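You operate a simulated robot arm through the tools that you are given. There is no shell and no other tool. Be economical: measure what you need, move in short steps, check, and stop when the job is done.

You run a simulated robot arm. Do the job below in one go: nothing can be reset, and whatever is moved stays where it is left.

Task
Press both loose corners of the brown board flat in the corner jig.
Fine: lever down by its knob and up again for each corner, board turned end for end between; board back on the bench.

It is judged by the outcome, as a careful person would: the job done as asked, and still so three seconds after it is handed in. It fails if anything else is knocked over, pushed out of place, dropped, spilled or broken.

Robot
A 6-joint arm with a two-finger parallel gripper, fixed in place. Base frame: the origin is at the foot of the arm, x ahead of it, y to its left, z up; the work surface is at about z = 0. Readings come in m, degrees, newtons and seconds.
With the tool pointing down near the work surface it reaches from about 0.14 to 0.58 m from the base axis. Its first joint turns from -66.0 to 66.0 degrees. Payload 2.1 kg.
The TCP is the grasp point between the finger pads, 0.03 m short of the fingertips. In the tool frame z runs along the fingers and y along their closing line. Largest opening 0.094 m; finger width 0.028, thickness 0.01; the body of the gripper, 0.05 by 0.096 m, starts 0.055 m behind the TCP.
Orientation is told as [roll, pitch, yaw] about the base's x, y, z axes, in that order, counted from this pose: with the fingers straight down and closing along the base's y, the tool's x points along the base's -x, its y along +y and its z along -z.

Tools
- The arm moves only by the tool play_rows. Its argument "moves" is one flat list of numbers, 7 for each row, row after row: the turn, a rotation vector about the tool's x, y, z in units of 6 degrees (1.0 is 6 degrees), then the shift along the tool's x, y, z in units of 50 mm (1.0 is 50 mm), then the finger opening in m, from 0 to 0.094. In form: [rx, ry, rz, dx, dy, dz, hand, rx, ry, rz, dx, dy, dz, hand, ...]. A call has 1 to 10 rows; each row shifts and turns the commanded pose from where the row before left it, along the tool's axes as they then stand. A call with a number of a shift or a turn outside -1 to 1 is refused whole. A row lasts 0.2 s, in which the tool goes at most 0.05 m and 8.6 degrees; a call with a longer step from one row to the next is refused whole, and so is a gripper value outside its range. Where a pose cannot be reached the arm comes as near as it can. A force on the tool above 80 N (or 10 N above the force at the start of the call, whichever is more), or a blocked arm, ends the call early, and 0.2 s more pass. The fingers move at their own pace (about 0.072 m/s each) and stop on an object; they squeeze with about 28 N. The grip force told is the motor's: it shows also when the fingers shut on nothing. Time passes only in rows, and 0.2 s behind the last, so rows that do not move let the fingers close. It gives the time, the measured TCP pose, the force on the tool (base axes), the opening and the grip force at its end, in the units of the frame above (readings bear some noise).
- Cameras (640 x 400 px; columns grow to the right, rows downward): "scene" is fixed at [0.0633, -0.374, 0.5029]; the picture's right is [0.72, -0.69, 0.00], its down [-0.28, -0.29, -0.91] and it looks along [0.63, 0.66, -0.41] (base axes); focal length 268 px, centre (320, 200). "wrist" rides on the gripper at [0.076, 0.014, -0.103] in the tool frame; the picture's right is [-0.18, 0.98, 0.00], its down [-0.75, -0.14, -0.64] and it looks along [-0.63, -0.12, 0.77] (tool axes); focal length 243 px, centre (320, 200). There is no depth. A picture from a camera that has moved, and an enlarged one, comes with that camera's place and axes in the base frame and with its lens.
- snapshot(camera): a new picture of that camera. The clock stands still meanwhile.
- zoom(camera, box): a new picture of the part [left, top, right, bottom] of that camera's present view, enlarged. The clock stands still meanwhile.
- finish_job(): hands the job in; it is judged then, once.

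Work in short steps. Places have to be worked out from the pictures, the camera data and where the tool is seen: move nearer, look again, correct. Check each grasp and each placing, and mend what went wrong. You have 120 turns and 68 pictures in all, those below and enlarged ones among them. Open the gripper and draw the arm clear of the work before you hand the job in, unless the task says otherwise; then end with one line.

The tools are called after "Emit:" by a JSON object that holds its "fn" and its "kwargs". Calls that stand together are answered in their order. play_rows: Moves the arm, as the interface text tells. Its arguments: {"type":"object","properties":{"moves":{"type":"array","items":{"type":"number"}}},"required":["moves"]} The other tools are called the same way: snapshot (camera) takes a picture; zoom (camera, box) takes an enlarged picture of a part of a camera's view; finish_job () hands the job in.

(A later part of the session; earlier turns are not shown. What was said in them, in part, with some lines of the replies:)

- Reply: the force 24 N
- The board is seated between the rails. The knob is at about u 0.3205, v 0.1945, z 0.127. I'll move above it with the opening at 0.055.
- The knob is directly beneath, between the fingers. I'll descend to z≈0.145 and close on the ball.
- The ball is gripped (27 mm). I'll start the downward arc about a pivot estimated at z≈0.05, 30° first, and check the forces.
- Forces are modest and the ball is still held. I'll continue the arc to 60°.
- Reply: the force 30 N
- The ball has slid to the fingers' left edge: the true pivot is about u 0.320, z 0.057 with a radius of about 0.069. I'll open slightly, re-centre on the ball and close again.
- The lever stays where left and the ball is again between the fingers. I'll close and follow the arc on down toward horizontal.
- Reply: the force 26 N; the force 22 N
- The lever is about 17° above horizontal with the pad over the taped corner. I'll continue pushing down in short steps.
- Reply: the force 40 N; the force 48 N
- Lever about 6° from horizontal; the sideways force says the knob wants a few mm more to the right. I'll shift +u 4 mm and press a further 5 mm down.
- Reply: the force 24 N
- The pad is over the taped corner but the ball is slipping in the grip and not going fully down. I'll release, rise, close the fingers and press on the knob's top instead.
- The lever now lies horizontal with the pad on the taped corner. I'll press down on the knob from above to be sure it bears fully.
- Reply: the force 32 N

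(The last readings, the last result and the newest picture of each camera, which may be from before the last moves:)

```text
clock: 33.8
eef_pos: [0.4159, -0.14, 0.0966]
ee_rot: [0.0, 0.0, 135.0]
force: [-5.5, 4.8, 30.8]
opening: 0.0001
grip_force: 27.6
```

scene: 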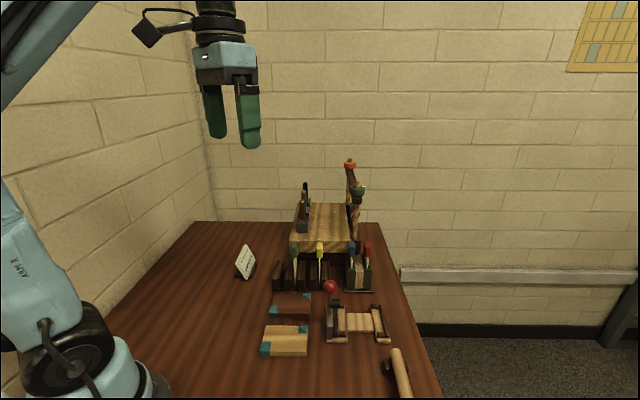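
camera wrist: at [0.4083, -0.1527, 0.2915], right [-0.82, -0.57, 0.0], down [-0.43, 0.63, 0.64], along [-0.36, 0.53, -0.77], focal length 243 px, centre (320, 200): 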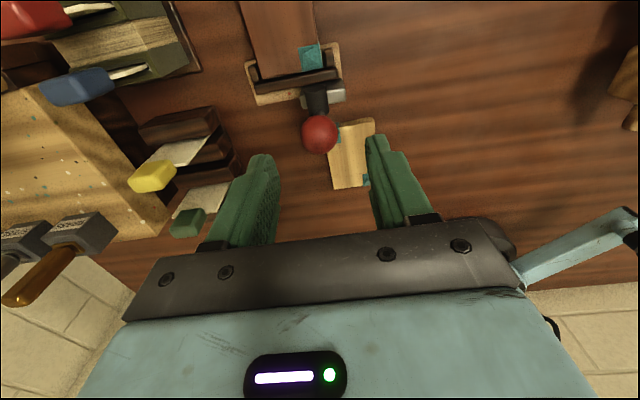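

It's a firm stop: 31 N with no further travel. I'll press slightly harder for a moment, then lift off.

Emit:
{"fn": "play_rows", "kwargs": {"moves": [0, 0, 0, 0, 0, 0.03, 0.0, 0, 0, 0, 0, 0, 0, 0.0, 0, 0, 0, 0, 0, 0, 0.0]}}

Emit:
{"fn": "play_rows", "kwargs": {"moves": [0, 0, 0, 0, 0, -0.5, 0.0, 0, 0, 0, 0, 0, -0.4, 0.045, 0, 0, 0, 0, 0, 0, 0.045, 0, 0, 0, 0, 0, 0, 0.045]}}

```text
clock: 34.6
eef_pos: [0.4157, -0.1405, 0.0945]
ee_rot: [0.0, -0.1, 135.1]
force: [-11.9, 10.3, 54.8]
opening: 0.0
grip_force: 27.8
```

```text
clock: 35.6
eef_pos: [0.4145, -0.141, 0.1392]
ee_rot: [0.0, 0.0, 135.0]
force: [1.0, -0.6, 0.0]
opening: 0.0449
grip_force: 0.0
```

Corner 1 pressed. I'll go down around the knob and grip it to raise the lever.

Emit:
{"fn": "play_rows", "kwargs": {"moves": [0, 0, 0, 0, -0.01, 0.71, 0.045, 0, 0, 0, 0, 0, 0.71, 0.045, 0, 0, 0, 0, 0, 0, 0.02, 0, 0, 0, 0, 0, 0, 0.02, 0, 0, 0, 0, 0, 0, 0.02]}}

Emit:
{"fn": "play_rows", "kwargs": {"moves": [0, 0, 0, -0.022, 0, -0.252, 0.02, 0, 0, 0, -0.065, 0, -0.244, 0.02, 0, 0, 0, -0.107, 0, -0.229, 0.02]}}

```text
clock: 36.8
eef_pos: [0.4169, -0.1431, 0.0687]
ee_rot: [-0.2, 0.2, 135.1]
force: [17.5, 13.4, -1.1]
opening: 0.032
grip_force: 10.1
```

```text
clock: 37.6
eef_pos: [0.409, -0.134, 0.1041]
ee_rot: [-0.2, 0.0, 135.0]
force: [14.5, 11.9, -3.8]
opening: 0.0308
grip_force: 9.3
```

The opening (31 mm) and the sideways force look odd, so I'll check what is between the fingers.

Emit:
{"fn": "zoom", "kwargs": {"camera": "scene", "box": [300, 240, 420, 360]}}

Emit:
{"fn": "snapshot", "kwargs": {"camera": "wrist"}}

```text
3.33 times, centred on (360, 300) of scene
camera zoom: at [0.0633, -0.374, 0.5029], right [0.72, -0.69, 0.0], down [-0.28, -0.29, -0.91], along [0.63, 0.66, -0.41], focal length 892 px, centre (187, -133)
```

zoom: 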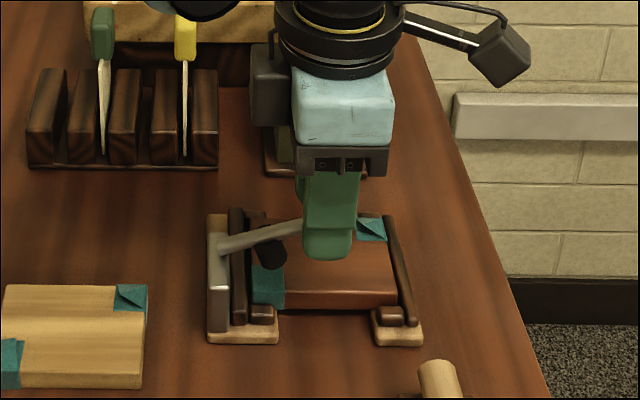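

```text
25 pictures are left
camera wrist: at [0.4526, -0.1991, 0.207], right [-0.82, -0.57, 0.0], down [-0.44, 0.63, 0.64], along [-0.36, 0.53, -0.77], focal length 243 px, centre (320, 200)
```

wrist: 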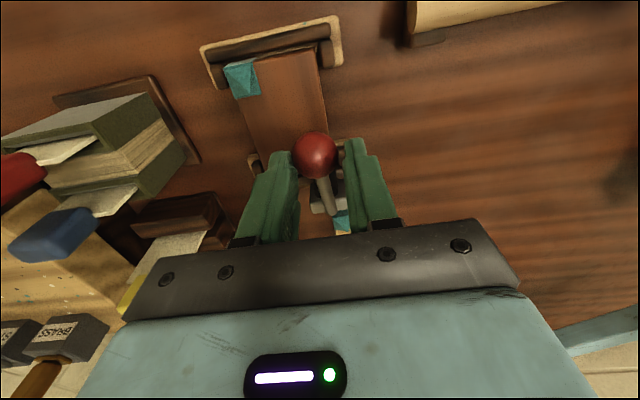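

The ball is at the very tips and off-centre by about 2–3 mm in v. I'll open, shift, lower 14 mm and regrip.

Emit:
{"fn": "play_rows", "kwargs": {"moves": [0, 0, 0, 0, 0, 0, 0.045, 0, 0, 0, 0.08, -0.05, 0.3, 0.045, 0, 0, 0, 0, 0, 0, 0.045, 0, 0, 0, 0, 0, 0, 0.02, 0, 0, 0, 0, 0, 0, 0.02]}}

Emit:
{"fn": "zoom", "kwargs": {"camera": "scene", "box": [300, 240, 420, 360]}}

```text
clock: 38.8
eef_pos: [0.4122, -0.1343, 0.0884]
ee_rot: [0.0, 0.1, 134.9]
force: [-1.7, -1.2, -2.1]
opening: 0.0257
grip_force: 44.8
```

```text
3.33 times, centred on (360, 300) of scene
camera zoom: at [0.0633, -0.374, 0.5029], right [0.72, -0.69, 0.0], down [-0.28, -0.29, -0.91], along [0.63, 0.66, -0.41], focal length 892 px, centre (187, -133)
```

zoom: 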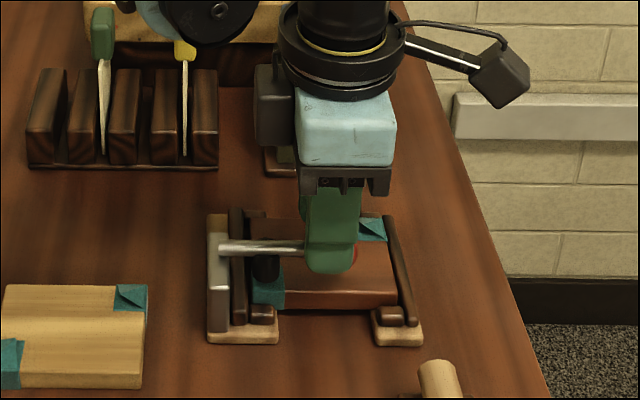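

When released the lever dropped back to horizontal. I'll open, lower 22 mm around the ball and regrip, with the corrected v.

Emit:
{"fn": "play_rows", "kwargs": {"moves": [0, 0, 0, 0, 0, 0, 0.045, 0, 0, 0, 0.09, 0, 0.2, 0.045, 0, 0, 0, 0, 0, 0.26, 0.045, 0, 0, 0, 0, 0, 0, 0.02, 0, 0, 0, 0, 0, 0, 0.02, 0, 0, 0, 0, 0, 0, 0.02]}}

```text
clock: 40.2
eef_pos: [0.4169, -0.139, 0.0667]
ee_rot: [0.1, 0.1, 135.0]
force: [-4.6, -4.9, 2.2]
opening: 0.0268
grip_force: 44.7
```

Good grip now (26.8 mm, 45 N). I'll raise along the arc.

Emit:
{"fn": "play_rows", "kwargs": {"moves": [0, 0, 0, -0.022, 0, -0.252, 0.02, 0, 0, 0, -0.065, 0, -0.244, 0.02, 0, 0, 0, -0.107, 0, -0.229, 0.02, 0, 0, 0, -0.145, 0, -0.207, 0.02]}}

Emit:
{"fn": "play_rows", "kwargs": {"moves": [0, 0, 0, -0.179, 0, -0.179, 0.02, 0, 0, 0, -0.207, 0, -0.145, 0.02]}}

Emit:
{"fn": "zoom", "kwargs": {"camera": "scene", "box": [300, 240, 420, 360]}}

```text
clock: 41.2
eef_pos: [0.4062, -0.1281, 0.1135]
ee_rot: [0.3, 0.3, 135.0]
force: [1.6, -21.7, -6.7]
opening: 0.0268
grip_force: 45.3
```

```text
clock: 41.8
eef_pos: [0.3908, -0.1098, 0.1292]
ee_rot: [-0.1, -0.3, 135.1]
force: [-1.3, -0.9, 0.0]
opening: 0.0206
grip_force: 0.0
```

```text
3.33 times, centred on (360, 300) of scene
camera zoom: at [0.0633, -0.374, 0.5029], right [0.72, -0.69, 0.0], down [-0.28, -0.29, -0.91], along [0.63, 0.66, -0.41], focal length 892 px, centre (187, -133)
```

zoom: 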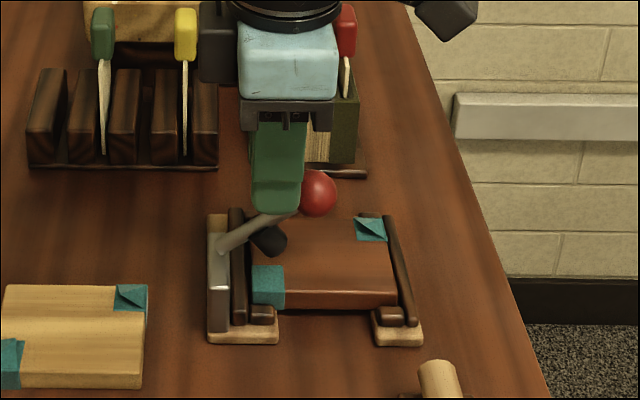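

The ball slipped out (lever about 32° up, slowly sinking). The lever seems damped, so I should move slower. I'll open, slide over the ball and regrip.

Emit:
{"fn": "play_rows", "kwargs": {"moves": [0, 0, 0, 0, 0, 0, 0.05, 0, 0, 0, 0.4, 0, 0.2, 0.05, 0, 0, 0, 0.2, 0, 0.36, 0.05, 0, 0, 0, 0, 0, 0, 0.02, 0, 0, 0, 0, 0, 0, 0.02]}}

Emit:
{"fn": "zoom", "kwargs": {"camera": "scene", "box": [300, 240, 420, 360]}}

```text
clock: 43.0
eef_pos: [0.4108, -0.1344, 0.1014]
ee_rot: [0.2, -0.1, 134.9]
force: [-20.0, -6.1, -8.3]
opening: 0.0277
grip_force: 44.8
```

```text
3.33 times, centred on (360, 300) of scene
camera zoom: at [0.0633, -0.374, 0.5029], right [0.72, -0.69, 0.0], down [-0.28, -0.29, -0.91], along [0.63, 0.66, -0.41], focal length 892 px, centre (187, -133)
```

zoom: 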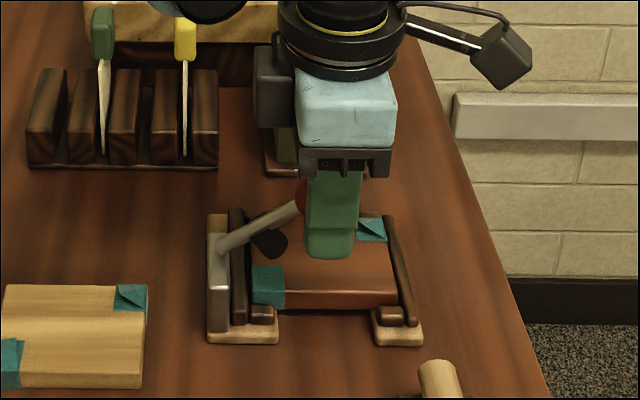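

The ball is held near the left side of the pads, with the lever about 28° up. I'll raise slowly (4° per row) along the arc.

Emit:
{"fn": "play_rows", "kwargs": {"moves": [0, 0, 0, -0.05, 0, -0.088, 0.02, 0, 0, 0, -0.057, 0, -0.084, 0.02, 0, 0, 0, -0.062, 0, -0.08, 0.02, 0, 0, 0, -0.068, 0, -0.075, 0.02, 0, 0, 0, -0.073, 0, -0.07, 0.02]}}

Emit:
{"fn": "play_rows", "kwargs": {"moves": [0, 0, 0, -0.077, 0, -0.065, 0.02, 0, 0, 0, -0.082, 0, -0.06, 0.02, 0, 0, 0, -0.086, 0, -0.054, 0.02, 0, 0, 0, -0.089, 0, -0.048, 0.02, 0, 0, 0, -0.093, 0, -0.041, 0.02]}}

Emit:
{"fn": "zoom", "kwargs": {"camera": "scene", "box": [300, 240, 420, 360]}}

```text
clock: 44.2
eef_pos: [0.4034, -0.1251, 0.1208]
ee_rot: [0.1, 0.4, 135.0]
force: [2.5, -19.7, -5.3]
opening: 0.0268
grip_force: 44.9
```

```text
clock: 45.4
eef_pos: [0.3875, -0.1094, 0.1356]
ee_rot: [0.1, 0.3, 134.9]
force: [4.7, -16.9, -3.6]
opening: 0.0268
grip_force: 45.6
```

```text
3.33 times, centred on (360, 300) of scene
camera zoom: at [0.0633, -0.374, 0.5029], right [0.72, -0.69, 0.0], down [-0.28, -0.29, -0.91], along [0.63, 0.66, -0.41], focal length 892 px, centre (187, -133)
```

zoom: 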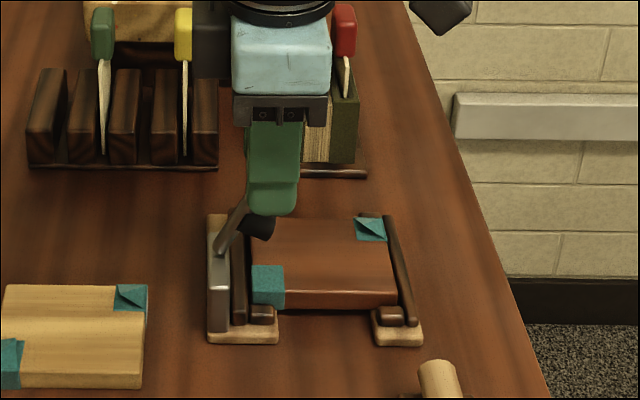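

Still gripped, the lever is about 60° up, and the pressed corner looks flat. I'll continue to the upright rest position.

Emit:
{"fn": "play_rows", "kwargs": {"moves": [0, 0, 0, -0.09, 0, -0.035, 0.02, 0, 0, 0, -0.09, 0, -0.03, 0.02, 0, 0, 0, -0.09, 0, -0.025, 0.02, 0, 0, 0, -0.09, 0, -0.02, 0.02, 0, 0, 0, -0.09, 0, -0.015, 0.02, 0, 0, 0, -0.09, 0, -0.01, 0.02, 0, 0, 0, -0.09, 0, 0, 0.02, 0, 0, 0, -0.09, 0, 0, 0.02]}}

Emit:
{"fn": "zoom", "kwargs": {"camera": "scene", "box": [300, 240, 420, 360]}}

```text
clock: 47.2
eef_pos: [0.3617, -0.0829, 0.1423]
ee_rot: [0.0, 0.3, 135.0]
force: [8.5, -14.3, 4.9]
opening: 0.0268
grip_force: 44.0
```

```text
3.33 times, centred on (360, 300) of scene
camera zoom: at [0.0633, -0.374, 0.5029], right [0.72, -0.69, 0.0], down [-0.28, -0.29, -0.91], along [0.63, 0.66, -0.41], focal length 892 px, centre (187, -133)
```

zoom: 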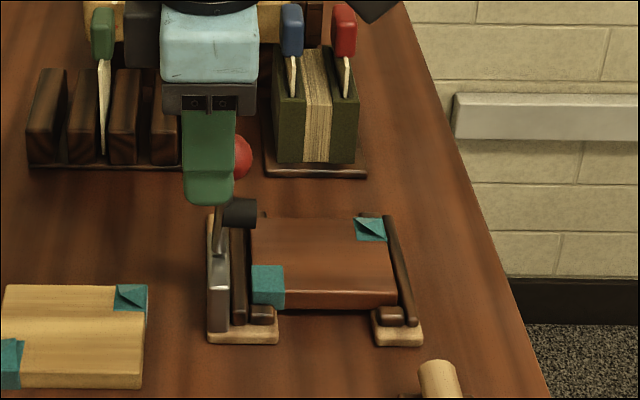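

The lever is about 5° short of its original rest. I'll push another 8 mm.

Emit:
{"fn": "play_rows", "kwargs": {"moves": [0, 0, 0, -0.08, 0, 0, 0.02, 0, 0, 0, -0.08, 0, 0, 0.02, 0, 0, 0, 0, 0, 0, 0.02]}}

Emit:
{"fn": "play_rows", "kwargs": {"moves": [0, 0, 0, 0, 0, 0, 0.055, 0, 0, 0, 0, 0, 0, 0.055, 0, 0, 0, 0, 0, -0.5, 0.055, 0, 0, 0, 0, 0, -0.8, 0.055]}}

Emit:
{"fn": "zoom", "kwargs": {"camera": "scene", "box": [300, 240, 420, 360]}}

```text
clock: 48.0
eef_pos: [0.3554, -0.0779, 0.1418]
ee_rot: [-0.1, 0.1, 135.0]
force: [8.4, -10.0, 0.5]
opening: 0.0265
grip_force: 45.2
```

```text
clock: 49.0
eef_pos: [0.355, -0.0765, 0.2055]
ee_rot: [0.0, 0.1, 135.0]
force: [-0.4, -0.2, -0.2]
opening: 0.0551
grip_force: 0.1
```

```text
3.33 times, centred on (360, 300) of scene
camera zoom: at [0.0633, -0.374, 0.5029], right [0.72, -0.69, 0.0], down [-0.28, -0.29, -0.91], along [0.63, 0.66, -0.41], focal length 892 px, centre (187, -133)
```

zoom: 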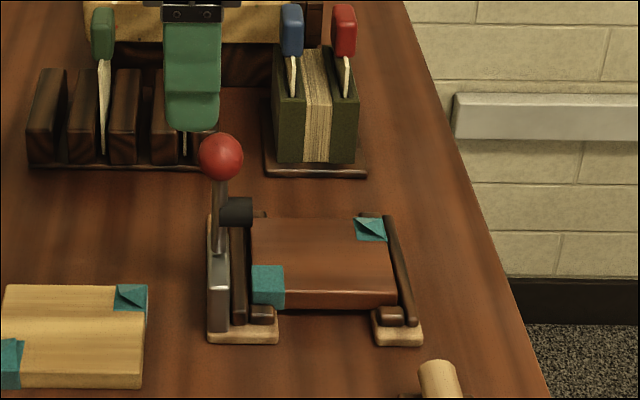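

The lever is upright at its original position and corner 1 lies flat. Next I'll go back over the board with the opening at 0.078 and descend to the pose where I released it.

Emit:
{"fn": "play_rows", "kwargs": {"moves": [0, 0, 0, 0.89, -0.236, 0, 0.078, 0, 0, 0, 0.89, -0.236, 0, 0.078, 0, 0, 0, 0, 0, 0.9, 0.078, 0, 0, 0, 0, 0, 0.9, 0.078, 0, 0, 0, -0.03, 0, 0.6, 0.078, 0, 0, 0, -0.03, 0, 0.6, 0.078, 0, 0, 0, 0, 0, 0.26, 0.078]}}

Emit:
{"fn": "zoom", "kwargs": {"camera": "wrist", "box": [200, 40, 440, 240]}}

```text
clock: 50.6
eef_pos: [0.4344, -0.121, 0.0434]
ee_rot: [-0.1, 0.1, 135.1]
force: [-0.8, 0.0, 0.4]
opening: 0.078
grip_force: 0.1
```

```text
2.00 times, centred on (320, 140) of wrist
camera zoom: at [0.4771, -0.1853, 0.1458], right [-0.82, -0.57, 0.0], down [-0.43, 0.63, 0.64], along [-0.36, 0.53, -0.77], focal length 485 px, centre (320, 320)
```

zoom: 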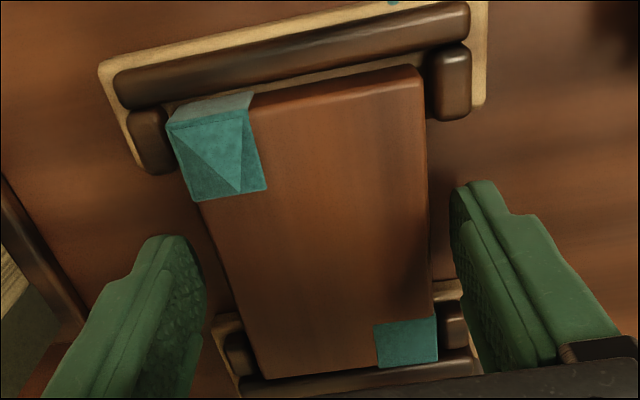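

Corner 1 is flat. I'll lower 2 mm, grip, lift just above the rails, slide right past the pad, then lift clear.

Emit:
{"fn": "play_rows", "kwargs": {"moves": [0, 0, 0, -0.04, 0, 0.05, 0.078, 0, 0, 0, 0, 0, 0, 0.05, 0, 0, 0, 0, 0, 0, 0.05, 0, 0, 0, 0, 0, 0, 0.05]}}

Emit:
{"fn": "play_rows", "kwargs": {"moves": [0, 0, 0, 0, 0, -0.3, 0.05, 0, 0, 0, 0, 0, -0.3, 0.05, 0, 0, 0, 0.24, 0, 0, 0.05, 0, 0, 0, 0.24, 0, 0, 0.05, 0, 0, 0, 0, 0, -0.7, 0.05, 0, 0, 0, 0, 0, -0.9, 0.05, 0, 0, 0, 0, 0, -0.9, 0.05]}}

```text
clock: 51.6
eef_pos: [0.4321, -0.1195, 0.0413]
ee_rot: [-0.1, 0.1, 134.9]
force: [0.2, -0.8, -0.1]
opening: 0.0611
grip_force: 28.2
```

```text
clock: 53.2
eef_pos: [0.4492, -0.1367, 0.1959]
ee_rot: [0.0, 0.2, 134.9]
force: [0.8, 0.0, -0.8]
opening: 0.0609
grip_force: 28.3
```

Board held and clear. I'll carry it back toward its bench place, rising to about 0.25, and start turning the tool back by 180°.

Emit:
{"fn": "play_rows", "kwargs": {"moves": [0, 0, 0, -0.74, -0.174, -0.22, 0.05, 0, 0, 0, -0.74, -0.174, -0.22, 0.05, 0, 0, 0, -0.74, -0.174, -0.22, 0.05, 0, 0, 0, -0.74, -0.174, -0.22, 0.05, 0, 0, 0, -0.74, -0.174, -0.22, 0.05, 0, 0, 1, 0, 0, 0, 0.05, 0, 0, 1, 0, 0, 0, 0.05, 0, 0, 1, 0, 0, 0, 0.05, 0, 0, 1, 0, 0, 0, 0.05, 0, 0, 1, 0, 0, 0, 0.05]}}

Emit:
{"fn": "play_rows", "kwargs": {"moves": [0, 0, 1, 0, 0, 0, 0.05, 0, 0, 1, 0, 0, 0, 0.05, 0, 0, 1, 0, 0, 0, 0.05, 0, 0, 1, 0, 0, 0, 0.05, 0, 0, 1, 0, 0, 0, 0.05, 0, 0, 1, 0, 0, 0, 0.05, 0, 0, 1, 0, 0, 0, 0.05, 0, 0, 1, 0, 0, 0, 0.05, 0, 0, 1, 0, 0, 0, 0.05, 0, 0, 1, 0, 0, 0, 0.05]}}

Emit:
{"fn": "play_rows", "kwargs": {"moves": [0, 0, 1, 0, 0, 0, 0.05, 0, 0, 1, 0, 0, 0, 0.05, 0, 0, 1, 0, 0, 0, 0.05, 0, 0, 1, 0, 0, 0, 0.05, 0, 0, 1, 0, 0, 0, 0.05, 0, 0, 1, 0, 0, 0, 0.05, 0, 0, 1, 0, 0, 0, 0.05, 0, 0, 1, 0, 0, 0, 0.05, 0, 0, 1, 0, 0, 0, 0.05, 0, 0, 1, 0, 0, 0, 0.05]}}

Emit:
{"fn": "play_rows", "kwargs": {"moves": [0, 0, 1, 0, 0, 0, 0.05, 0, 0, 1, 0, 0, 0, 0.05, 0, 0, 1, 0, 0, 0, 0.05, 0, 0, 1, 0, 0, 0, 0.05, 0, 0, 1, 0, 0, 0, 0.05, 0, 0, 0, 0, 0, 0, 0.05]}}

Emit:
{"fn": "snapshot", "kwargs": {"camera": "wrist"}}

```text
clock: 55.4
eef_pos: [0.3467, 0.0257, 0.2519]
ee_rot: [-0.1, 0.0, 104.9]
force: [-0.1, 0.2, -0.4]
opening: 0.061
grip_force: 27.8
```

```text
clock: 57.6
eef_pos: [0.3484, 0.025, 0.2507]
ee_rot: [-0.1, 0.1, 44.9]
force: [-0.4, 0.0, -0.2]
opening: 0.0611
grip_force: 27.7
```

```text
clock: 59.8
eef_pos: [0.3482, 0.0245, 0.2497]
ee_rot: [-0.1, -0.1, -15.1]
force: [0.0, -0.5, -0.9]
opening: 0.061
grip_force: 27.6
```

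```text
clock: 61.2
eef_pos: [0.348, 0.0236, 0.2512]
ee_rot: [0.0, 0.0, -45.1]
force: [-0.4, 0.5, -0.9]
opening: 0.0608
grip_force: 27.9
```

```text
17 pictures are left
camera wrist: at [0.3038, 0.0877, 0.3532], right [0.83, 0.56, 0.0], down [0.43, -0.63, 0.64], along [0.36, -0.53, -0.77], focal length 243 px, centre (320, 200)
```

wrist: 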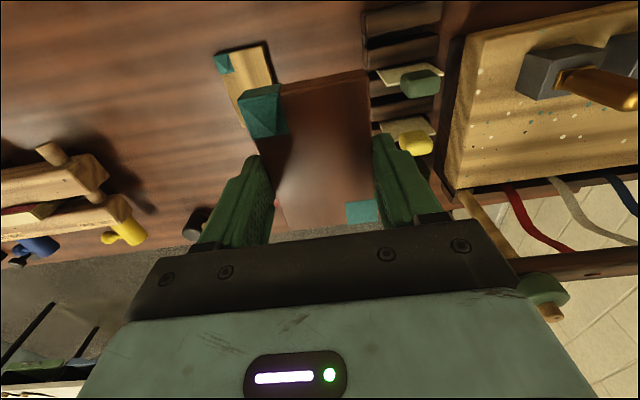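

The board is now turned end for end, loose corner at the near-left. I'll lower it to the bench at its original place.

Emit:
{"fn": "play_rows", "kwargs": {"moves": [0, 0, 0, 0, 0, 0.85, 0.05, 0, 0, 0, 0, 0, 0.85, 0.05, 0, 0, 0, 0, 0, 0.85, 0.05, 0, 0, 0, 0, 0, 0.85, 0.05, 0, 0, 0, 0, 0, 0.6, 0.05, 0, 0, 0, 0, 0, 0.24, 0.05, 0, 0, 0, 0, 0, 0.08, 0.05, 0, 0, 0, 0, 0, 0, 0.05]}}

```text
clock: 63.0
eef_pos: [0.348, 0.026, 0.0361]
ee_rot: [-0.1, -0.1, -45.0]
force: [-0.5, -0.4, -1.0]
opening: 0.0608
grip_force: 28.2
```

Emit:
{"fn": "play_rows", "kwargs": {"moves": [0, 0, 0, 0, 0, 0.05, 0.05, 0, 0, 0, 0, 0, 0, 0.05]}}

```text
clock: 63.6
eef_pos: [0.3467, 0.0249, 0.0333]
ee_rot: [0.0, -0.1, -45.0]
force: [-0.4, 0.1, -0.9]
opening: 0.061
grip_force: 27.5
```

At z 0.0333 there is still no contact; I'll ease down another 2 mm.

Emit:
{"fn": "play_rows", "kwargs": {"moves": [0, 0, 0, 0, 0, 0.04, 0.05, 0, 0, 0, 0, 0, 0, 0.05]}}

```text
clock: 64.2
eef_pos: [0.3476, 0.0246, 0.031]
ee_rot: [0.0, 0.0, -45.0]
force: [-0.1, -0.8, 14.5]
opening: 0.0609
grip_force: 27.5
```

Contact with the bench. I'll release, rise and turn the empty gripper back to +135°.

Emit:
{"fn": "play_rows", "kwargs": {"moves": [0, 0, 0, 0, 0, 0, 0.078, 0, 0, 0, 0, 0, 0, 0.078, 0, 0, 0, 0, 0, -0.6, 0.078, 0, 0, 0, 0, 0, -0.9, 0.078, 0, 0, 0, 0, 0, -0.9, 0.078, 0, 0, 0, 0, 0, -0.9, 0.078, 0, 0, -1, 0, 0, 0, 0.078, 0, 0, -1, 0, 0, 0, 0.078, 0, 0, -1, 0, 0, 0, 0.078, 0, 0, -1, 0, 0, 0, 0.078]}}

Emit:
{"fn": "play_rows", "kwargs": {"moves": [0, 0, -1, 0, 0, 0, 0.078, 0, 0, -1, 0, 0, 0, 0.078, 0, 0, -1, 0, 0, 0, 0.078, 0, 0, -1, 0, 0, 0, 0.078, 0, 0, -1, 0, 0, 0, 0.078, 0, 0, -1, 0, 0, 0, 0.078, 0, 0, -1, 0, 0, 0, 0.078, 0, 0, -1, 0, 0, 0, 0.078, 0, 0, -1, 0, 0, 0, 0.078, 0, 0, -1, 0, 0, 0, 0.078]}}

Emit:
{"fn": "play_rows", "kwargs": {"moves": [0, 0, -1, 0, 0, 0, 0.078, 0, 0, -1, 0, 0, 0, 0.078, 0, 0, -1, 0, 0, 0, 0.078, 0, 0, -1, 0, 0, 0, 0.078, 0, 0, -1, 0, 0, 0, 0.078, 0, 0, -1, 0, 0, 0, 0.078, 0, 0, -1, 0, 0, 0, 0.078, 0, 0, -1, 0, 0, 0, 0.078, 0, 0, -1, 0, 0, 0, 0.078, 0, 0, -1, 0, 0, 0, 0.078]}}

Emit:
{"fn": "play_rows", "kwargs": {"moves": [0, 0, -1, 0, 0, 0, 0.078, 0, 0, -1, 0, 0, 0, 0.078, 0, 0, -1, 0, 0, 0, 0.078, 0, 0, -1, 0, 0, 0, 0.078, 0, 0, -1, 0, 0, 0, 0.078, 0, 0, -1, 0, 0, 0, 0.078, 0, 0, 0, 0, 0, 0, 0.078]}}

Emit:
{"fn": "snapshot", "kwargs": {"camera": "wrist"}}

```text
clock: 66.4
eef_pos: [0.3475, 0.0249, 0.1946]
ee_rot: [0.0, -0.1, -20.9]
force: [-0.9, -0.3, 0.1]
opening: 0.0781
grip_force: 0.1
```

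```text
clock: 68.6
eef_pos: [0.3488, 0.0243, 0.197]
ee_rot: [-0.1, -0.1, 39.2]
force: [-0.5, -0.7, -0.3]
opening: 0.0781
grip_force: 0.0
```

```text
clock: 70.8
eef_pos: [0.3479, 0.0248, 0.1956]
ee_rot: [-0.1, 0.1, 99.1]
force: [0.2, 0.3, -0.1]
opening: 0.0778
grip_force: 0.0
```

```text
clock: 72.4
eef_pos: [0.3463, 0.0247, 0.1966]
ee_rot: [0.0, 0.0, 135.1]
force: [0.1, 0.6, 0.2]
opening: 0.0776
grip_force: 0.0
```

```text
16 pictures are left
camera wrist: at [0.3913, -0.0394, 0.2983], right [-0.82, -0.57, 0.0], down [-0.44, 0.63, 0.64], along [-0.36, 0.53, -0.77], focal length 243 px, centre (320, 200)
```

wrist: 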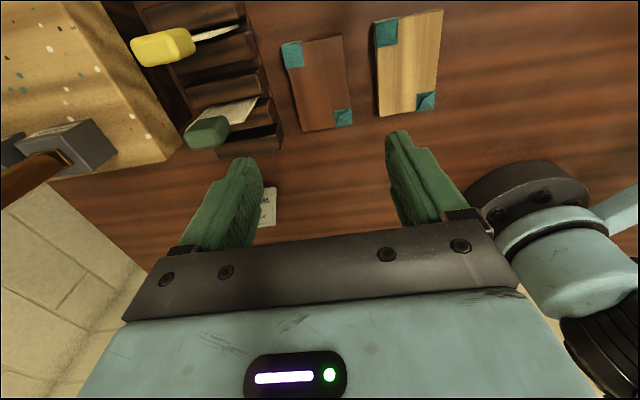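

The turned board lies at its old spot, with its loose corner now at the near-left. I'll descend and grasp it again.

Emit:
{"fn": "play_rows", "kwargs": {"moves": [0, 0, 0, 0.03, -0.034, 0.9, 0.078, 0, 0, 0, 0, 0, 0.9, 0.078, 0, 0, 0, 0, 0, 0.9, 0.078, 0, 0, 0, 0, 0, 0.5, 0.078, 0, 0, 0, 0, 0, 0.06, 0.078, 0, 0, 0, 0, 0, 0, 0.05, 0, 0, 0, 0, 0, 0, 0.05, 0, 0, 0, 0, 0, 0, 0.05]}}

```text
clock: 74.2
eef_pos: [0.35, 0.0243, 0.0333]
ee_rot: [-0.1, 0.1, 135.1]
force: [0.6, -0.8, -0.1]
opening: 0.0612
grip_force: 27.7
```

Gripped again. I'll lift and carry it to the jig's right-offset approach point.

Emit:
{"fn": "play_rows", "kwargs": {"moves": [0, 0, 0, 0, 0, -0.5, 0.05, 0, 0, 0, 0, 0, -0.9, 0.05, 0, 0, 0, 0, 0, -0.9, 0.05, 0, 0, 0, 0, 0, -0.96, 0.05, 0, 0, 0, 0.73, 0.177, 0, 0.05, 0, 0, 0, 0.73, 0.177, 0, 0.05, 0, 0, 0, 0.73, 0.177, 0, 0.05, 0, 0, 0, 0.73, 0.177, 0, 0.05, 0, 0, 0, 0.73, 0.177, 0, 0.05, 0, 0, 0, 0, 0, 0, 0.05]}}

Emit:
{"fn": "play_rows", "kwargs": {"moves": [0, 0, 0, 0, 0, 0.7, 0.05, 0, 0, 0, 0, 0, 0.9, 0.05, 0, 0, 0, 0, 0, 0.9, 0.05, 0, 0, 0, 0, 0, 0, 0.05]}}

```text
clock: 76.4
eef_pos: [0.4482, -0.1386, 0.1957]
ee_rot: [0.0, 0.0, 135.2]
force: [0.4, 0.4, 0.1]
opening: 0.061
grip_force: 28.5
```

```text
clock: 77.4
eef_pos: [0.4474, -0.1371, 0.0713]
ee_rot: [0.0, 0.0, 135.1]
force: [0.2, -1.0, -0.4]
opening: 0.0613
grip_force: 27.9
```

Now I'll slide left to u≈0.390 beneath the pad and check alignment.

Emit:
{"fn": "play_rows", "kwargs": {"moves": [0, 0, 0, -0.233, -0.012, 0, 0.05, 0, 0, 0, -0.233, 0, 0.2, 0.05, 0, 0, 0, 0, 0, 0.18, 0.05, 0, 0, 0, 0, 0, 0, 0.05]}}

Emit:
{"fn": "zoom", "kwargs": {"camera": "scene", "box": [310, 260, 410, 360]}}

Emit:
{"fn": "zoom", "kwargs": {"camera": "wrist", "box": [200, 40, 440, 240]}}

```text
clock: 78.4
eef_pos: [0.4315, -0.1178, 0.0512]
ee_rot: [0.2, 0.1, 134.9]
force: [1.9, -3.5, 14.2]
opening: 0.0611
grip_force: 27.7
```

```text
4.00 times, centred on (360, 310) of scene
camera zoom: at [0.0632, -0.374, 0.503], right [0.72, -0.69, 0.0], down [-0.28, -0.29, -0.91], along [0.63, 0.66, -0.41], focal length 1071 px, centre (160, -240)
```

zoom: 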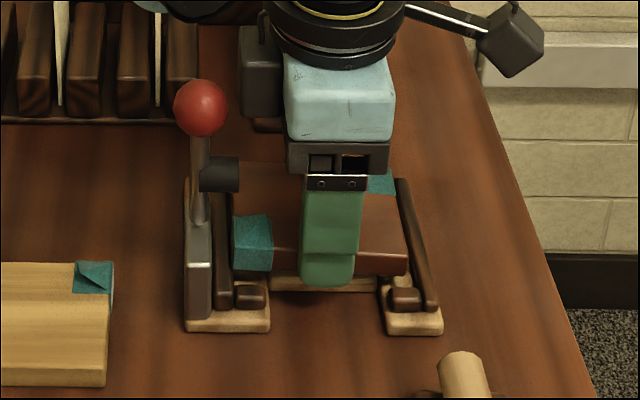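

```text
2.00 times, centred on (320, 140) of wrist
camera zoom: at [0.4749, -0.182, 0.1542], right [-0.82, -0.57, 0.0], down [-0.43, 0.63, 0.64], along [-0.36, 0.53, -0.77], focal length 485 px, centre (320, 320)
```

zoom: 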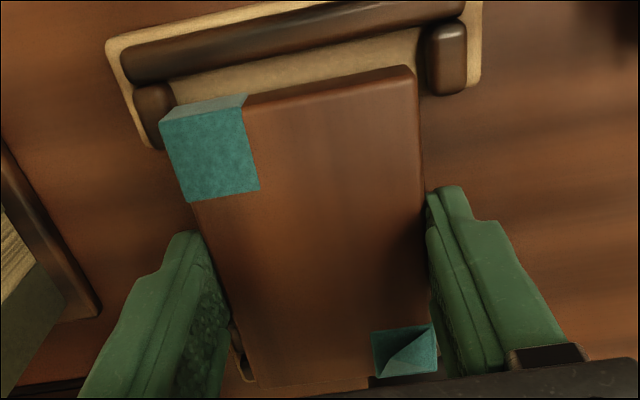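

The left edge has touched the left rail (14 N); the board sits about 3 mm too far left. I'll raise 5 mm, shift right 3.5 mm and then lower in steps.

Emit:
{"fn": "play_rows", "kwargs": {"moves": [0, 0, 0, 0, 0, -0.12, 0.05, 0, 0, 0, 0.07, 0.03, 0, 0.05, 0, 0, 0, 0, 0, 0.16, 0.05, 0, 0, 0, 0, 0, 0, 0.05]}}

```text
clock: 79.4
eef_pos: [0.4332, -0.1212, 0.049]
ee_rot: [0.0, 0.1, 135.0]
force: [-0.3, 0.3, -0.9]
opening: 0.061
grip_force: 28.0
```

No contact now at 0.049. I'll lower further.

Emit:
{"fn": "play_rows", "kwargs": {"moves": [0, 0, 0, 0, 0, 0.1, 0.05, 0, 0, 0, 0, 0, 0, 0.05]}}

Emit:
{"fn": "play_rows", "kwargs": {"moves": [0, 0, 0, 0, 0, 0.06, 0.05, 0, 0, 0, 0, 0, 0, 0.05]}}

```text
clock: 80.0
eef_pos: [0.4343, -0.1214, 0.045]
ee_rot: [0.1, 0.1, 135.0]
force: [-0.3, 0.1, -0.5]
opening: 0.0607
grip_force: 27.8
```

```text
clock: 80.6
eef_pos: [0.4336, -0.1215, 0.0409]
ee_rot: [-0.1, 0.0, 135.0]
force: [-3.6, 2.2, 16.4]
opening: 0.0614
grip_force: 28.2
```

Seated at the same height as before (0.041). I'll release, rise and view.

Emit:
{"fn": "play_rows", "kwargs": {"moves": [0, 0, 0, 0, 0, 0, 0.078, 0, 0, 0, 0, 0, 0, 0.078, 0, 0, 0, 0.05, 0, -0.6, 0.078, 0, 0, 0, 0.05, 0, -0.9, 0.078, 0, 0, 0, 0, 0, -0.9, 0.078, 0, 0, 0, 0, 0, -0.9, 0.078, 0, 0, 0, 0, 0, 0, 0.078]}}

Emit:
{"fn": "zoom", "kwargs": {"camera": "scene", "box": [300, 240, 420, 360]}}

```text
clock: 82.2
eef_pos: [0.4359, -0.1266, 0.2073]
ee_rot: [0.0, 0.1, 135.0]
force: [0.0, 0.4, 0.0]
opening: 0.0779
grip_force: 0.1
```

```text
3.33 times, centred on (360, 300) of scene
camera zoom: at [0.0633, -0.374, 0.5029], right [0.72, -0.69, 0.0], down [-0.28, -0.29, -0.91], along [0.63, 0.66, -0.41], focal length 892 px, centre (187, -133)
```

zoom: 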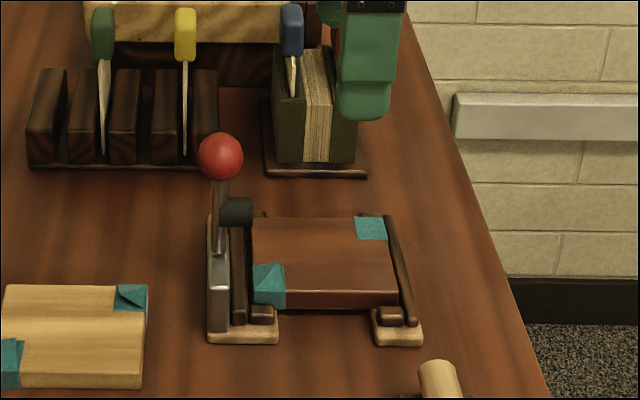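

The board is seated identically, with the loose corner near-left. I'll go to the knob, as before, and grip it.

Emit:
{"fn": "play_rows", "kwargs": {"moves": [0, 0, 0, -0.757, 0.229, 0, 0.055, 0, 0, 0, -0.757, 0.229, 0, 0.055, 0, 0, 0, 0, 0, 0.4, 0.055, 0, 0, 0, 0, 0, 0.5, 0.055, 0, 0, 0, 0, 0, 0.44, 0.055, 0, 0, 0, 0, 0, 0, 0.02, 0, 0, 0, 0, 0, 0, 0.02, 0, 0, 0, 0, 0, 0, 0.02]}}

```text
clock: 84.0
eef_pos: [0.366, -0.0875, 0.1391]
ee_rot: [0.1, 0.1, 135.0]
force: [-13.6, -11.4, -5.0]
opening: 0.0303
grip_force: 8.7
```

The grip is slightly off-centre in v this time; I'll open, shift 1.5 mm and close again.

Emit:
{"fn": "play_rows", "kwargs": {"moves": [0, 0, 0, 0, 0, 0, 0.045, 0, 0, 0, 0, 0.035, 0, 0.045, 0, 0, 0, 0, 0, 0, 0.02, 0, 0, 0, 0, 0, 0, 0.02, 0, 0, 0, 0, 0, 0, 0.02]}}

```text
clock: 85.2
eef_pos: [0.365, -0.0891, 0.1388]
ee_rot: [0.0, 0.1, 135.0]
force: [-4.4, -4.2, -1.1]
opening: 0.027
grip_force: 45.5
```

Well gripped. I'll swing the lever down slowly along the arc (radius 0.0725).

Emit:
{"fn": "play_rows", "kwargs": {"moves": [0, 0, 0, 0.152, 0, 0.008, 0.02, 0, 0, 0, 0.15, 0, 0.024, 0.02, 0, 0, 0, 0.147, 0, 0.039, 0.02, 0, 0, 0, 0.142, 0, 0.055, 0.02, 0, 0, 0, 0.135, 0, 0.069, 0.02, 0, 0, 0, 0.127, 0, 0.083, 0.02, 0, 0, 0, 0.118, 0, 0.096, 0.02, 0, 0, 0, 0.107, 0, 0.107, 0.02]}}

Emit:
{"fn": "play_rows", "kwargs": {"moves": [0, 0, 0, 0.096, 0, 0.118, 0.02, 0, 0, 0, 0.083, 0, 0.127, 0.02, 0, 0, 0, 0.069, 0, 0.135, 0.02, 0, 0, 0, 0.055, 0, 0.142, 0.02, 0, 0, 0, 0.039, 0, 0.147, 0.02, 0, 0, 0, 0.024, 0, 0.15, 0.02, 0, 0, 0, 0.008, 0, 0.152, 0.02]}}

Emit:
{"fn": "zoom", "kwargs": {"camera": "scene", "box": [300, 240, 420, 360]}}

```text
clock: 87.0
eef_pos: [0.4051, -0.1272, 0.1148]
ee_rot: [-0.1, 0.1, 135.0]
force: [0.8, -0.8, 11.7]
opening: 0.0273
grip_force: 45.1
```

```text
clock: 88.6
eef_pos: [0.4193, -0.1412, 0.0683]
ee_rot: [-0.1, 0.3, 135.0]
force: [17.2, -1.4, 17.4]
opening: 0.027
grip_force: 44.4
```

```text
3.33 times, centred on (360, 300) of scene
camera zoom: at [0.0633, -0.374, 0.503], right [0.72, -0.69, 0.0], down [-0.28, -0.29, -0.91], along [0.63, 0.66, -0.41], focal length 892 px, centre (187, -133)
```

zoom: 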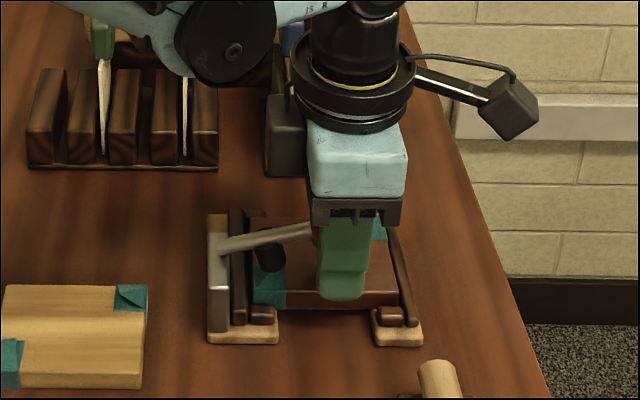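

The lever is about 12° above horizontal. I'll release, rise, close the fingers and press down on the knob's top as before.

Emit:
{"fn": "play_rows", "kwargs": {"moves": [0, 0, 0, 0, 0, 0, 0.045, 0, 0, 0, 0, 0, 0, 0.045, 0, 0, 0, 0, 0, -0.5, 0.045, 0, 0, 0, 0, 0, -0.7, 0.045, 0, 0, 0, -0.06, 0.02, 0, 0.0, 0, 0, 0, 0, 0, 0, 0.0, 0, 0, 0, 0, 0, 0, 0.0, 0, 0, 0, 0, 0, 0.3, 0, 0, 0, 0, 0, 0, 0.2, 0]}}

Emit:
{"fn": "play_rows", "kwargs": {"moves": [0, 0, 0, 0, 0, 0.08, 0.0, 0, 0, 0, 0, 0, 0, 0.0]}}

```text
clock: 90.6
eef_pos: [0.4137, -0.1402, 0.1016]
ee_rot: [0.1, 0.1, 135.0]
force: [-0.3, 0.5, -0.3]
opening: 0.0
grip_force: 28.4
```

```text
clock: 91.2
eef_pos: [0.4141, -0.1408, 0.0981]
ee_rot: [0.0, 0.1, 135.1]
force: [-0.1, -3.6, 8.4]
opening: 0.0002
grip_force: 27.2
```

Contact at the same height as before. I'll press to about 50 N.

Emit:
{"fn": "play_rows", "kwargs": {"moves": [0, 0, 0, 0, 0, 0.06, 0.0, 0, 0, 0, 0, 0, 0.02, 0.0, 0, 0, 0, 0, 0, 0, 0.0]}}

```text
clock: 92.0
eef_pos: [0.4142, -0.1394, 0.0956]
ee_rot: [0.1, 0.1, 135.0]
force: [-3.8, -10.5, 62.8]
opening: 0.0
grip_force: 28.3
```

Pressed firmly (63 N, hard stop). I'll lift, open, come down around the knob and grip it.

Emit:
{"fn": "play_rows", "kwargs": {"moves": [0, 0, 0, 0, 0, -0.5, 0.0, 0, 0, 0, 0, 0, -0.4, 0.045, 0, 0, 0, 0.02, -0.03, 0, 0.045, 0, 0, 0, 0, 0, 0, 0.045, 0, 0, 0, 0, 0, 0.75, 0.045, 0, 0, 0, 0, 0, 0.72, 0.045, 0, 0, 0, 0, 0, 0, 0.02, 0, 0, 0, 0, 0, 0, 0.02, 0, 0, 0, 0, 0, 0, 0.02]}}

```text
clock: 94.0
eef_pos: [0.4162, -0.1392, 0.065]
ee_rot: [-0.2, 0.2, 135.1]
force: [14.6, 10.4, -1.0]
opening: 0.0268
grip_force: 45.0
```

Solid grip. I'll raise slowly along the arc.

Emit:
{"fn": "play_rows", "kwargs": {"moves": [0, 0, 0, -0.004, 0, -0.101, 0.02, 0, 0, 0, -0.011, 0, -0.1, 0.02, 0, 0, 0, -0.018, 0, -0.1, 0.02, 0, 0, 0, -0.024, 0, -0.098, 0.02, 0, 0, 0, -0.031, 0, -0.096, 0.02, 0, 0, 0, -0.038, 0, -0.094, 0.02, 0, 0, 0, -0.044, 0, -0.091, 0.02, 0, 0, 0, -0.051, 0, -0.088, 0.02]}}

Emit:
{"fn": "play_rows", "kwargs": {"moves": [0, 0, 0, -0.057, 0, -0.084, 0.02, 0, 0, 0, -0.062, 0, -0.08, 0.02, 0, 0, 0, -0.068, 0, -0.075, 0.02, 0, 0, 0, -0.073, 0, -0.07, 0.02]}}

Emit:
{"fn": "zoom", "kwargs": {"camera": "scene", "box": [300, 240, 420, 360]}}

```text
clock: 95.8
eef_pos: [0.4096, -0.1312, 0.1033]
ee_rot: [-0.1, 0.4, 135.1]
force: [17.6, -4.8, -11.1]
opening: 0.0268
grip_force: 45.1
```

```text
clock: 96.8
eef_pos: [0.4005, -0.1232, 0.1201]
ee_rot: [-0.3, 0.5, 135.1]
force: [20.4, -5.0, -5.9]
opening: 0.0269
grip_force: 45.2
```

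```text
3.33 times, centred on (360, 300) of scene
camera zoom: at [0.0633, -0.374, 0.5029], right [0.72, -0.69, 0.0], down [-0.28, -0.29, -0.91], along [0.63, 0.66, -0.41], focal length 892 px, centre (187, -133)
```

zoom: 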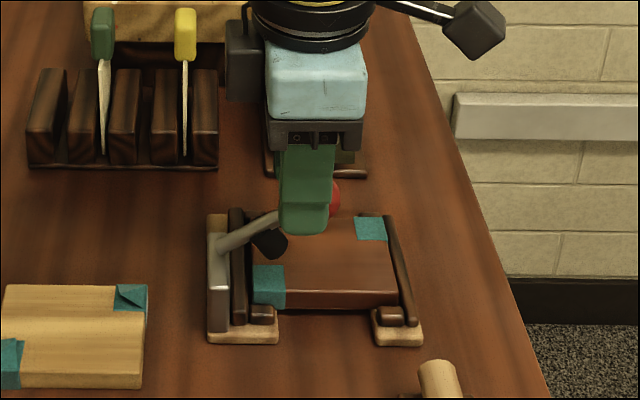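

The ball is again lagging toward the tips (lever about 32°). I'll regrip lower and further right, as worked last time.

Emit:
{"fn": "play_rows", "kwargs": {"moves": [0, 0, 0, 0, 0, 0, 0.045, 0, 0, 0, 0.36, 0, 0.42, 0.045, 0, 0, 0, 0, 0, 0.04, 0.02, 0, 0, 0, 0, 0, 0, 0.02]}}

Emit:
{"fn": "play_rows", "kwargs": {"moves": [0, 0, 0, -0.05, 0, -0.088, 0.02, 0, 0, 0, -0.057, 0, -0.084, 0.02, 0, 0, 0, -0.062, 0, -0.08, 0.02, 0, 0, 0, -0.068, 0, -0.075, 0.02, 0, 0, 0, -0.073, 0, -0.07, 0.02]}}

Emit:
{"fn": "zoom", "kwargs": {"camera": "scene", "box": [300, 240, 420, 360]}}

```text
clock: 97.8
eef_pos: [0.4115, -0.1336, 0.097]
ee_rot: [-0.1, 0.1, 135.1]
force: [7.4, 2.3, 15.2]
opening: 0.0269
grip_force: 44.7
```

```text
clock: 99.0
eef_pos: [0.4001, -0.1227, 0.1169]
ee_rot: [-0.1, 0.1, 135.0]
force: [5.6, -4.5, -12.8]
opening: 0.0272
grip_force: 44.7
```

```text
3.33 times, centred on (360, 300) of scene
camera zoom: at [0.0633, -0.374, 0.5029], right [0.72, -0.69, 0.0], down [-0.28, -0.29, -0.91], along [0.63, 0.66, -0.41], focal length 892 px, centre (187, -133)
```

zoom: 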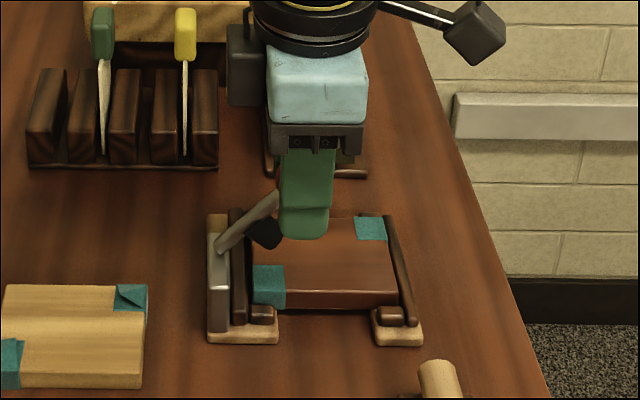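

The lever is at about 43° and well held. I'll continue up to the upright stop.

Emit:
{"fn": "play_rows", "kwargs": {"moves": [0, 0, 0, -0.077, 0, -0.065, 0.02, 0, 0, 0, -0.082, 0, -0.06, 0.02, 0, 0, 0, -0.086, 0, -0.054, 0.02, 0, 0, 0, -0.089, 0, -0.048, 0.02, 0, 0, 0, -0.093, 0, -0.041, 0.02]}}

Emit:
{"fn": "play_rows", "kwargs": {"moves": [0, 0, 0, -0.09, 0, -0.035, 0.02, 0, 0, 0, -0.09, 0, -0.03, 0.02, 0, 0, 0, -0.09, 0, -0.025, 0.02, 0, 0, 0, -0.09, 0, -0.02, 0.02, 0, 0, 0, -0.09, 0, -0.015, 0.02, 0, 0, 0, -0.09, 0, -0.01, 0.02, 0, 0, 0, -0.09, 0, 0, 0.02, 0, 0, 0, -0.09, 0, 0, 0.02, 0, 0, 0, -0.07, 0, 0, 0.02, 0, 0, 0, 0, 0, 0, 0.02]}}

Emit:
{"fn": "zoom", "kwargs": {"camera": "scene", "box": [300, 240, 420, 360]}}

```text
clock: 100.2
eef_pos: [0.3869, -0.1086, 0.1306]
ee_rot: [0.0, 0.4, 135.0]
force: [10.6, -14.8, 0.8]
opening: 0.0266
grip_force: 44.7
```

```text
clock: 102.4
eef_pos: [0.3577, -0.0805, 0.1359]
ee_rot: [0.0, 0.1, 135.1]
force: [1.8, -11.7, 1.3]
opening: 0.0262
grip_force: 44.5
```

```text
3.33 times, centred on (360, 300) of scene
camera zoom: at [0.0633, -0.374, 0.5029], right [0.72, -0.69, 0.0], down [-0.28, -0.29, -0.91], along [0.63, 0.66, -0.41], focal length 892 px, centre (187, -133)
```

zoom: 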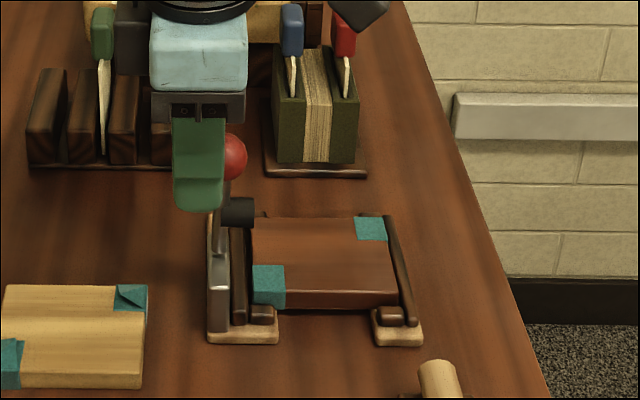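

Both corners look flat and the lever is almost upright. I'll push 5 mm more, release, rise and go back over the board.

Emit:
{"fn": "play_rows", "kwargs": {"moves": [0, 0, 0, -0.1, 0, 0, 0.02, 0, 0, 0, 0, 0, 0, 0.02, 0, 0, 0, 0, 0, 0, 0.055, 0, 0, 0, 0, 0, 0, 0.055, 0, 0, 0, 0, 0, -0.6, 0.055, 0, 0, 0, 0, 0, -0.8, 0.055, 0, 0, 0, 0, 0, 0, 0.055]}}

Emit:
{"fn": "zoom", "kwargs": {"camera": "scene", "box": [300, 240, 420, 360]}}

```text
clock: 104.0
eef_pos: [0.3524, -0.0745, 0.2089]
ee_rot: [0.0, 0.1, 135.0]
force: [0.5, 0.0, 0.7]
opening: 0.055
grip_force: 0.0
```

```text
3.33 times, centred on (360, 300) of scene
camera zoom: at [0.0633, -0.374, 0.5029], right [0.72, -0.69, 0.0], down [-0.28, -0.29, -0.91], along [0.63, 0.66, -0.41], focal length 892 px, centre (187, -133)
```

zoom: 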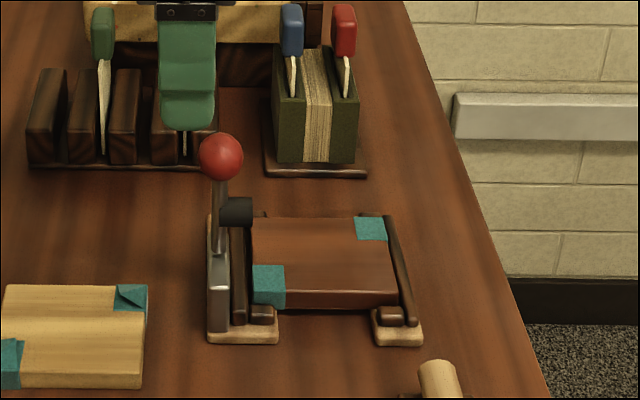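

The lever is upright and both corners are flat. Next I'll move over the board and descend to grip.

Emit:
{"fn": "play_rows", "kwargs": {"moves": [0, 0, 0, 0.94, -0.245, 0, 0.078, 0, 0, 0, 0.94, -0.245, 0, 0.078, 0, 0, 0, 0, 0, 0.9, 0.078, 0, 0, 0, 0, 0, 0.9, 0.078, 0, 0, 0, -0.03, 0, 0.6, 0.078, 0, 0, 0, -0.03, 0, 0.6, 0.078, 0, 0, 0, 0, 0, 0.34, 0.078, 0, 0, 0, 0, 0, 0, 0.078]}}

Emit:
{"fn": "play_rows", "kwargs": {"moves": [0, 0, 0, 0, 0, 0, 0.05, 0, 0, 0, 0, 0, 0, 0.05, 0, 0, 0, 0, 0, 0, 0.05]}}

Emit:
{"fn": "zoom", "kwargs": {"camera": "wrist", "box": [200, 40, 440, 240]}}

```text
clock: 105.8
eef_pos: [0.437, -0.124, 0.039]
ee_rot: [0.0, 0.1, 135.0]
force: [0.0, 0.0, -0.2]
opening: 0.0777
grip_force: 0.1
```

```text
clock: 106.6
eef_pos: [0.4347, -0.1252, 0.0398]
ee_rot: [0.0, 0.2, 135.1]
force: [-0.4, 0.5, 0.3]
opening: 0.0611
grip_force: 27.9
```

```text
2.00 times, centred on (320, 140) of wrist
camera zoom: at [0.4796, -0.1888, 0.1423], right [-0.82, -0.57, 0.0], down [-0.43, 0.63, 0.64], along [-0.36, 0.53, -0.77], focal length 485 px, centre (320, 320)
```

zoom: 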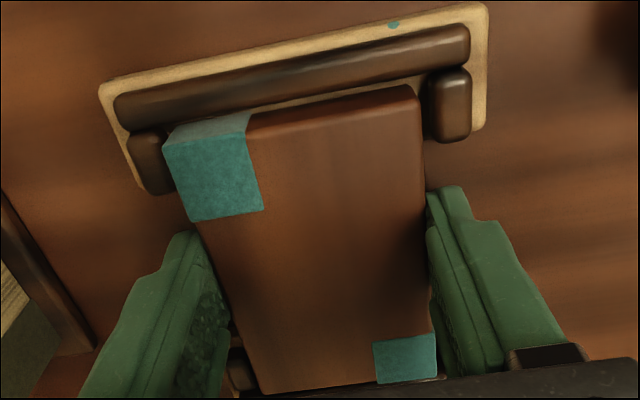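

Held, both corners flat. I'll lift out past the pad and carry the board back to its bench place.

Emit:
{"fn": "play_rows", "kwargs": {"moves": [0, 0, 0, 0, 0, -0.33, 0.05, 0, 0, 0, 0, 0, -0.33, 0.05, 0, 0, 0, 0.22, 0, 0, 0.05, 0, 0, 0, 0.22, 0, 0, 0.05, 0, 0, 0, 0, 0, -0.7, 0.05, 0, 0, 0, 0, 0, -0.9, 0.05, 0, 0, 0, 0, 0, -0.9, 0.05, 0, 0, 0, 0, 0, 0, 0.05]}}

Emit:
{"fn": "play_rows", "kwargs": {"moves": [0, 0, 0, -0.74, -0.177, -0.1, 0.05, 0, 0, 0, -0.74, -0.177, 0, 0.05, 0, 0, 0, -0.74, -0.177, 0, 0.05, 0, 0, 0, -0.74, -0.177, 0, 0.05, 0, 0, 0, -0.74, -0.177, 0, 0.05, 0, 0, 0, 0, 0, 0, 0.05]}}

```text
clock: 108.4
eef_pos: [0.4524, -0.1392, 0.1994]
ee_rot: [0.0, 0.1, 135.0]
force: [0.2, 0.2, -1.1]
opening: 0.061
grip_force: 28.4
```

```text
clock: 109.8
eef_pos: [0.3496, 0.0209, 0.2031]
ee_rot: [0.0, 0.1, 135.0]
force: [-0.3, 0.2, 0.2]
opening: 0.0608
grip_force: 27.7
```

Over the bench spot. I'll lower to just above contact.

Emit:
{"fn": "play_rows", "kwargs": {"moves": [0, 0, 0, -0.06, -0.03, 0.9, 0.05, 0, 0, 0, 0, 0, 0.9, 0.05, 0, 0, 0, 0, 0, 0.9, 0.05, 0, 0, 0, 0, 0, 0.5, 0.05, 0, 0, 0, 0, 0, 0.14, 0.05, 0, 0, 0, 0, 0, 0, 0.05]}}

Emit:
{"fn": "play_rows", "kwargs": {"moves": [0, 0, 0, 0, 0, 0.05, 0.05, 0, 0, 0, 0, 0, 0.03, 0.05, 0, 0, 0, 0, 0, 0, 0.05]}}

```text
clock: 111.2
eef_pos: [0.3511, 0.0257, 0.0365]
ee_rot: [0.0, 0.1, 135.0]
force: [0.3, -0.5, -1.2]
opening: 0.0612
grip_force: 27.6
```

```text
clock: 112.0
eef_pos: [0.3506, 0.0259, 0.0311]
ee_rot: [0.1, 0.1, 134.9]
force: [-0.3, -1.0, -0.8]
opening: 0.0608
grip_force: 28.0
```

Emit:
{"fn": "play_rows", "kwargs": {"moves": [0, 0, 0, 0, 0, 0.03, 0.05, 0, 0, 0, 0, 0, 0, 0.05]}}

```text
clock: 112.6
eef_pos: [0.3517, 0.0265, 0.03]
ee_rot: [0.1, 0.1, 135.1]
force: [-0.1, -0.2, -0.2]
opening: 0.061
grip_force: 28.3
```

Still no contact force; I'll ease down another 1.5 mm.

Emit:
{"fn": "play_rows", "kwargs": {"moves": [0, 0, 0, 0, 0, 0.03, 0.05, 0, 0, 0, 0, 0, 0, 0.05]}}

```text
clock: 113.3
eef_pos: [0.3501, 0.0245, 0.0295]
ee_rot: [0.0, 0.0, 135.0]
force: [-2.7, -0.3, 16.8]
opening: 0.0613
grip_force: 28.3
stopped in row 2: the force on the tool passed its limit (the readings are from after the stop); the commanded pose is now the measured one
```

Touching the bench. I'll release, rise and draw clear toward the base, then look.

Emit:
{"fn": "play_rows", "kwargs": {"moves": [0, 0, 0, 0, 0, 0, 0.078, 0, 0, 0, 0, 0, 0, 0.078, 0, 0, 0, 0, 0, -0.5, 0.078, 0, 0, 0, 0, 0, -0.9, 0.078, 0, 0, 0, 0, 0, -0.9, 0.078, 0, 0, 0, 0, 0, -0.9, 0.078, 0, 0, 0, 0, 0, -0.9, 0.09, 0, 0, 0, 0, 0.5, -0.5, 0.09, 0, 0, 0, 0, 0.7, -0.5, 0.09, 0, 0, 0, 0, 0.7, 0, 0.09]}}

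Emit:
{"fn": "snapshot", "kwargs": {"camera": "scene"}}

Emit:
{"fn": "zoom", "kwargs": {"camera": "scene", "box": [240, 230, 400, 360]}}

```text
clock: 115.5
eef_pos: [0.2829, -0.0397, 0.2849]
ee_rot: [-0.1, 0.1, 135.1]
force: [0.0, 0.3, 0.6]
opening: 0.0899
grip_force: 0.1
```

```text
6 pictures are left
```

scene: 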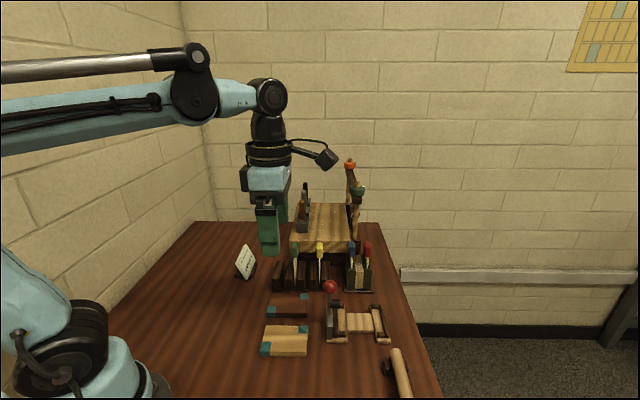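

```text
3.08 times, centred on (320, 295) of scene
camera zoom: at [0.0633, -0.374, 0.5029], right [0.72, -0.69, 0.0], down [-0.28, -0.29, -0.91], along [0.63, 0.66, -0.41], focal length 824 px, centre (320, -92)
```

zoom: 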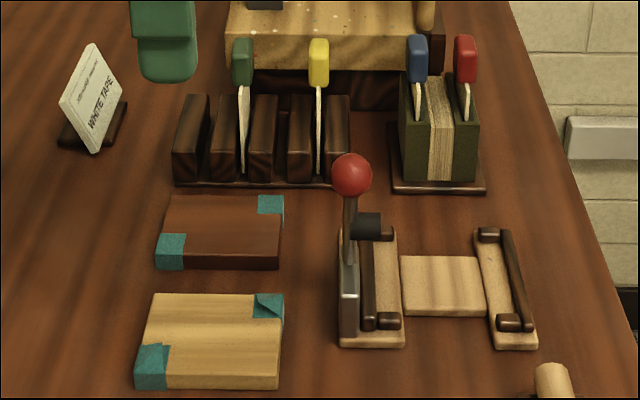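

The brown board lies flat on the bench at its old place with both corners flat. The lever is upright, everything else is undisturbed, and the gripper is open and clear, so I'm handing in.

Emit:
{"fn": "finish_job", "kwargs": {}}

```text
The job is handed in.
```

Both loose corners of the brown board are pressed flat; the board is back on the bench where it started, the lever is up, and nothing else looks disturbed in the last pictures.
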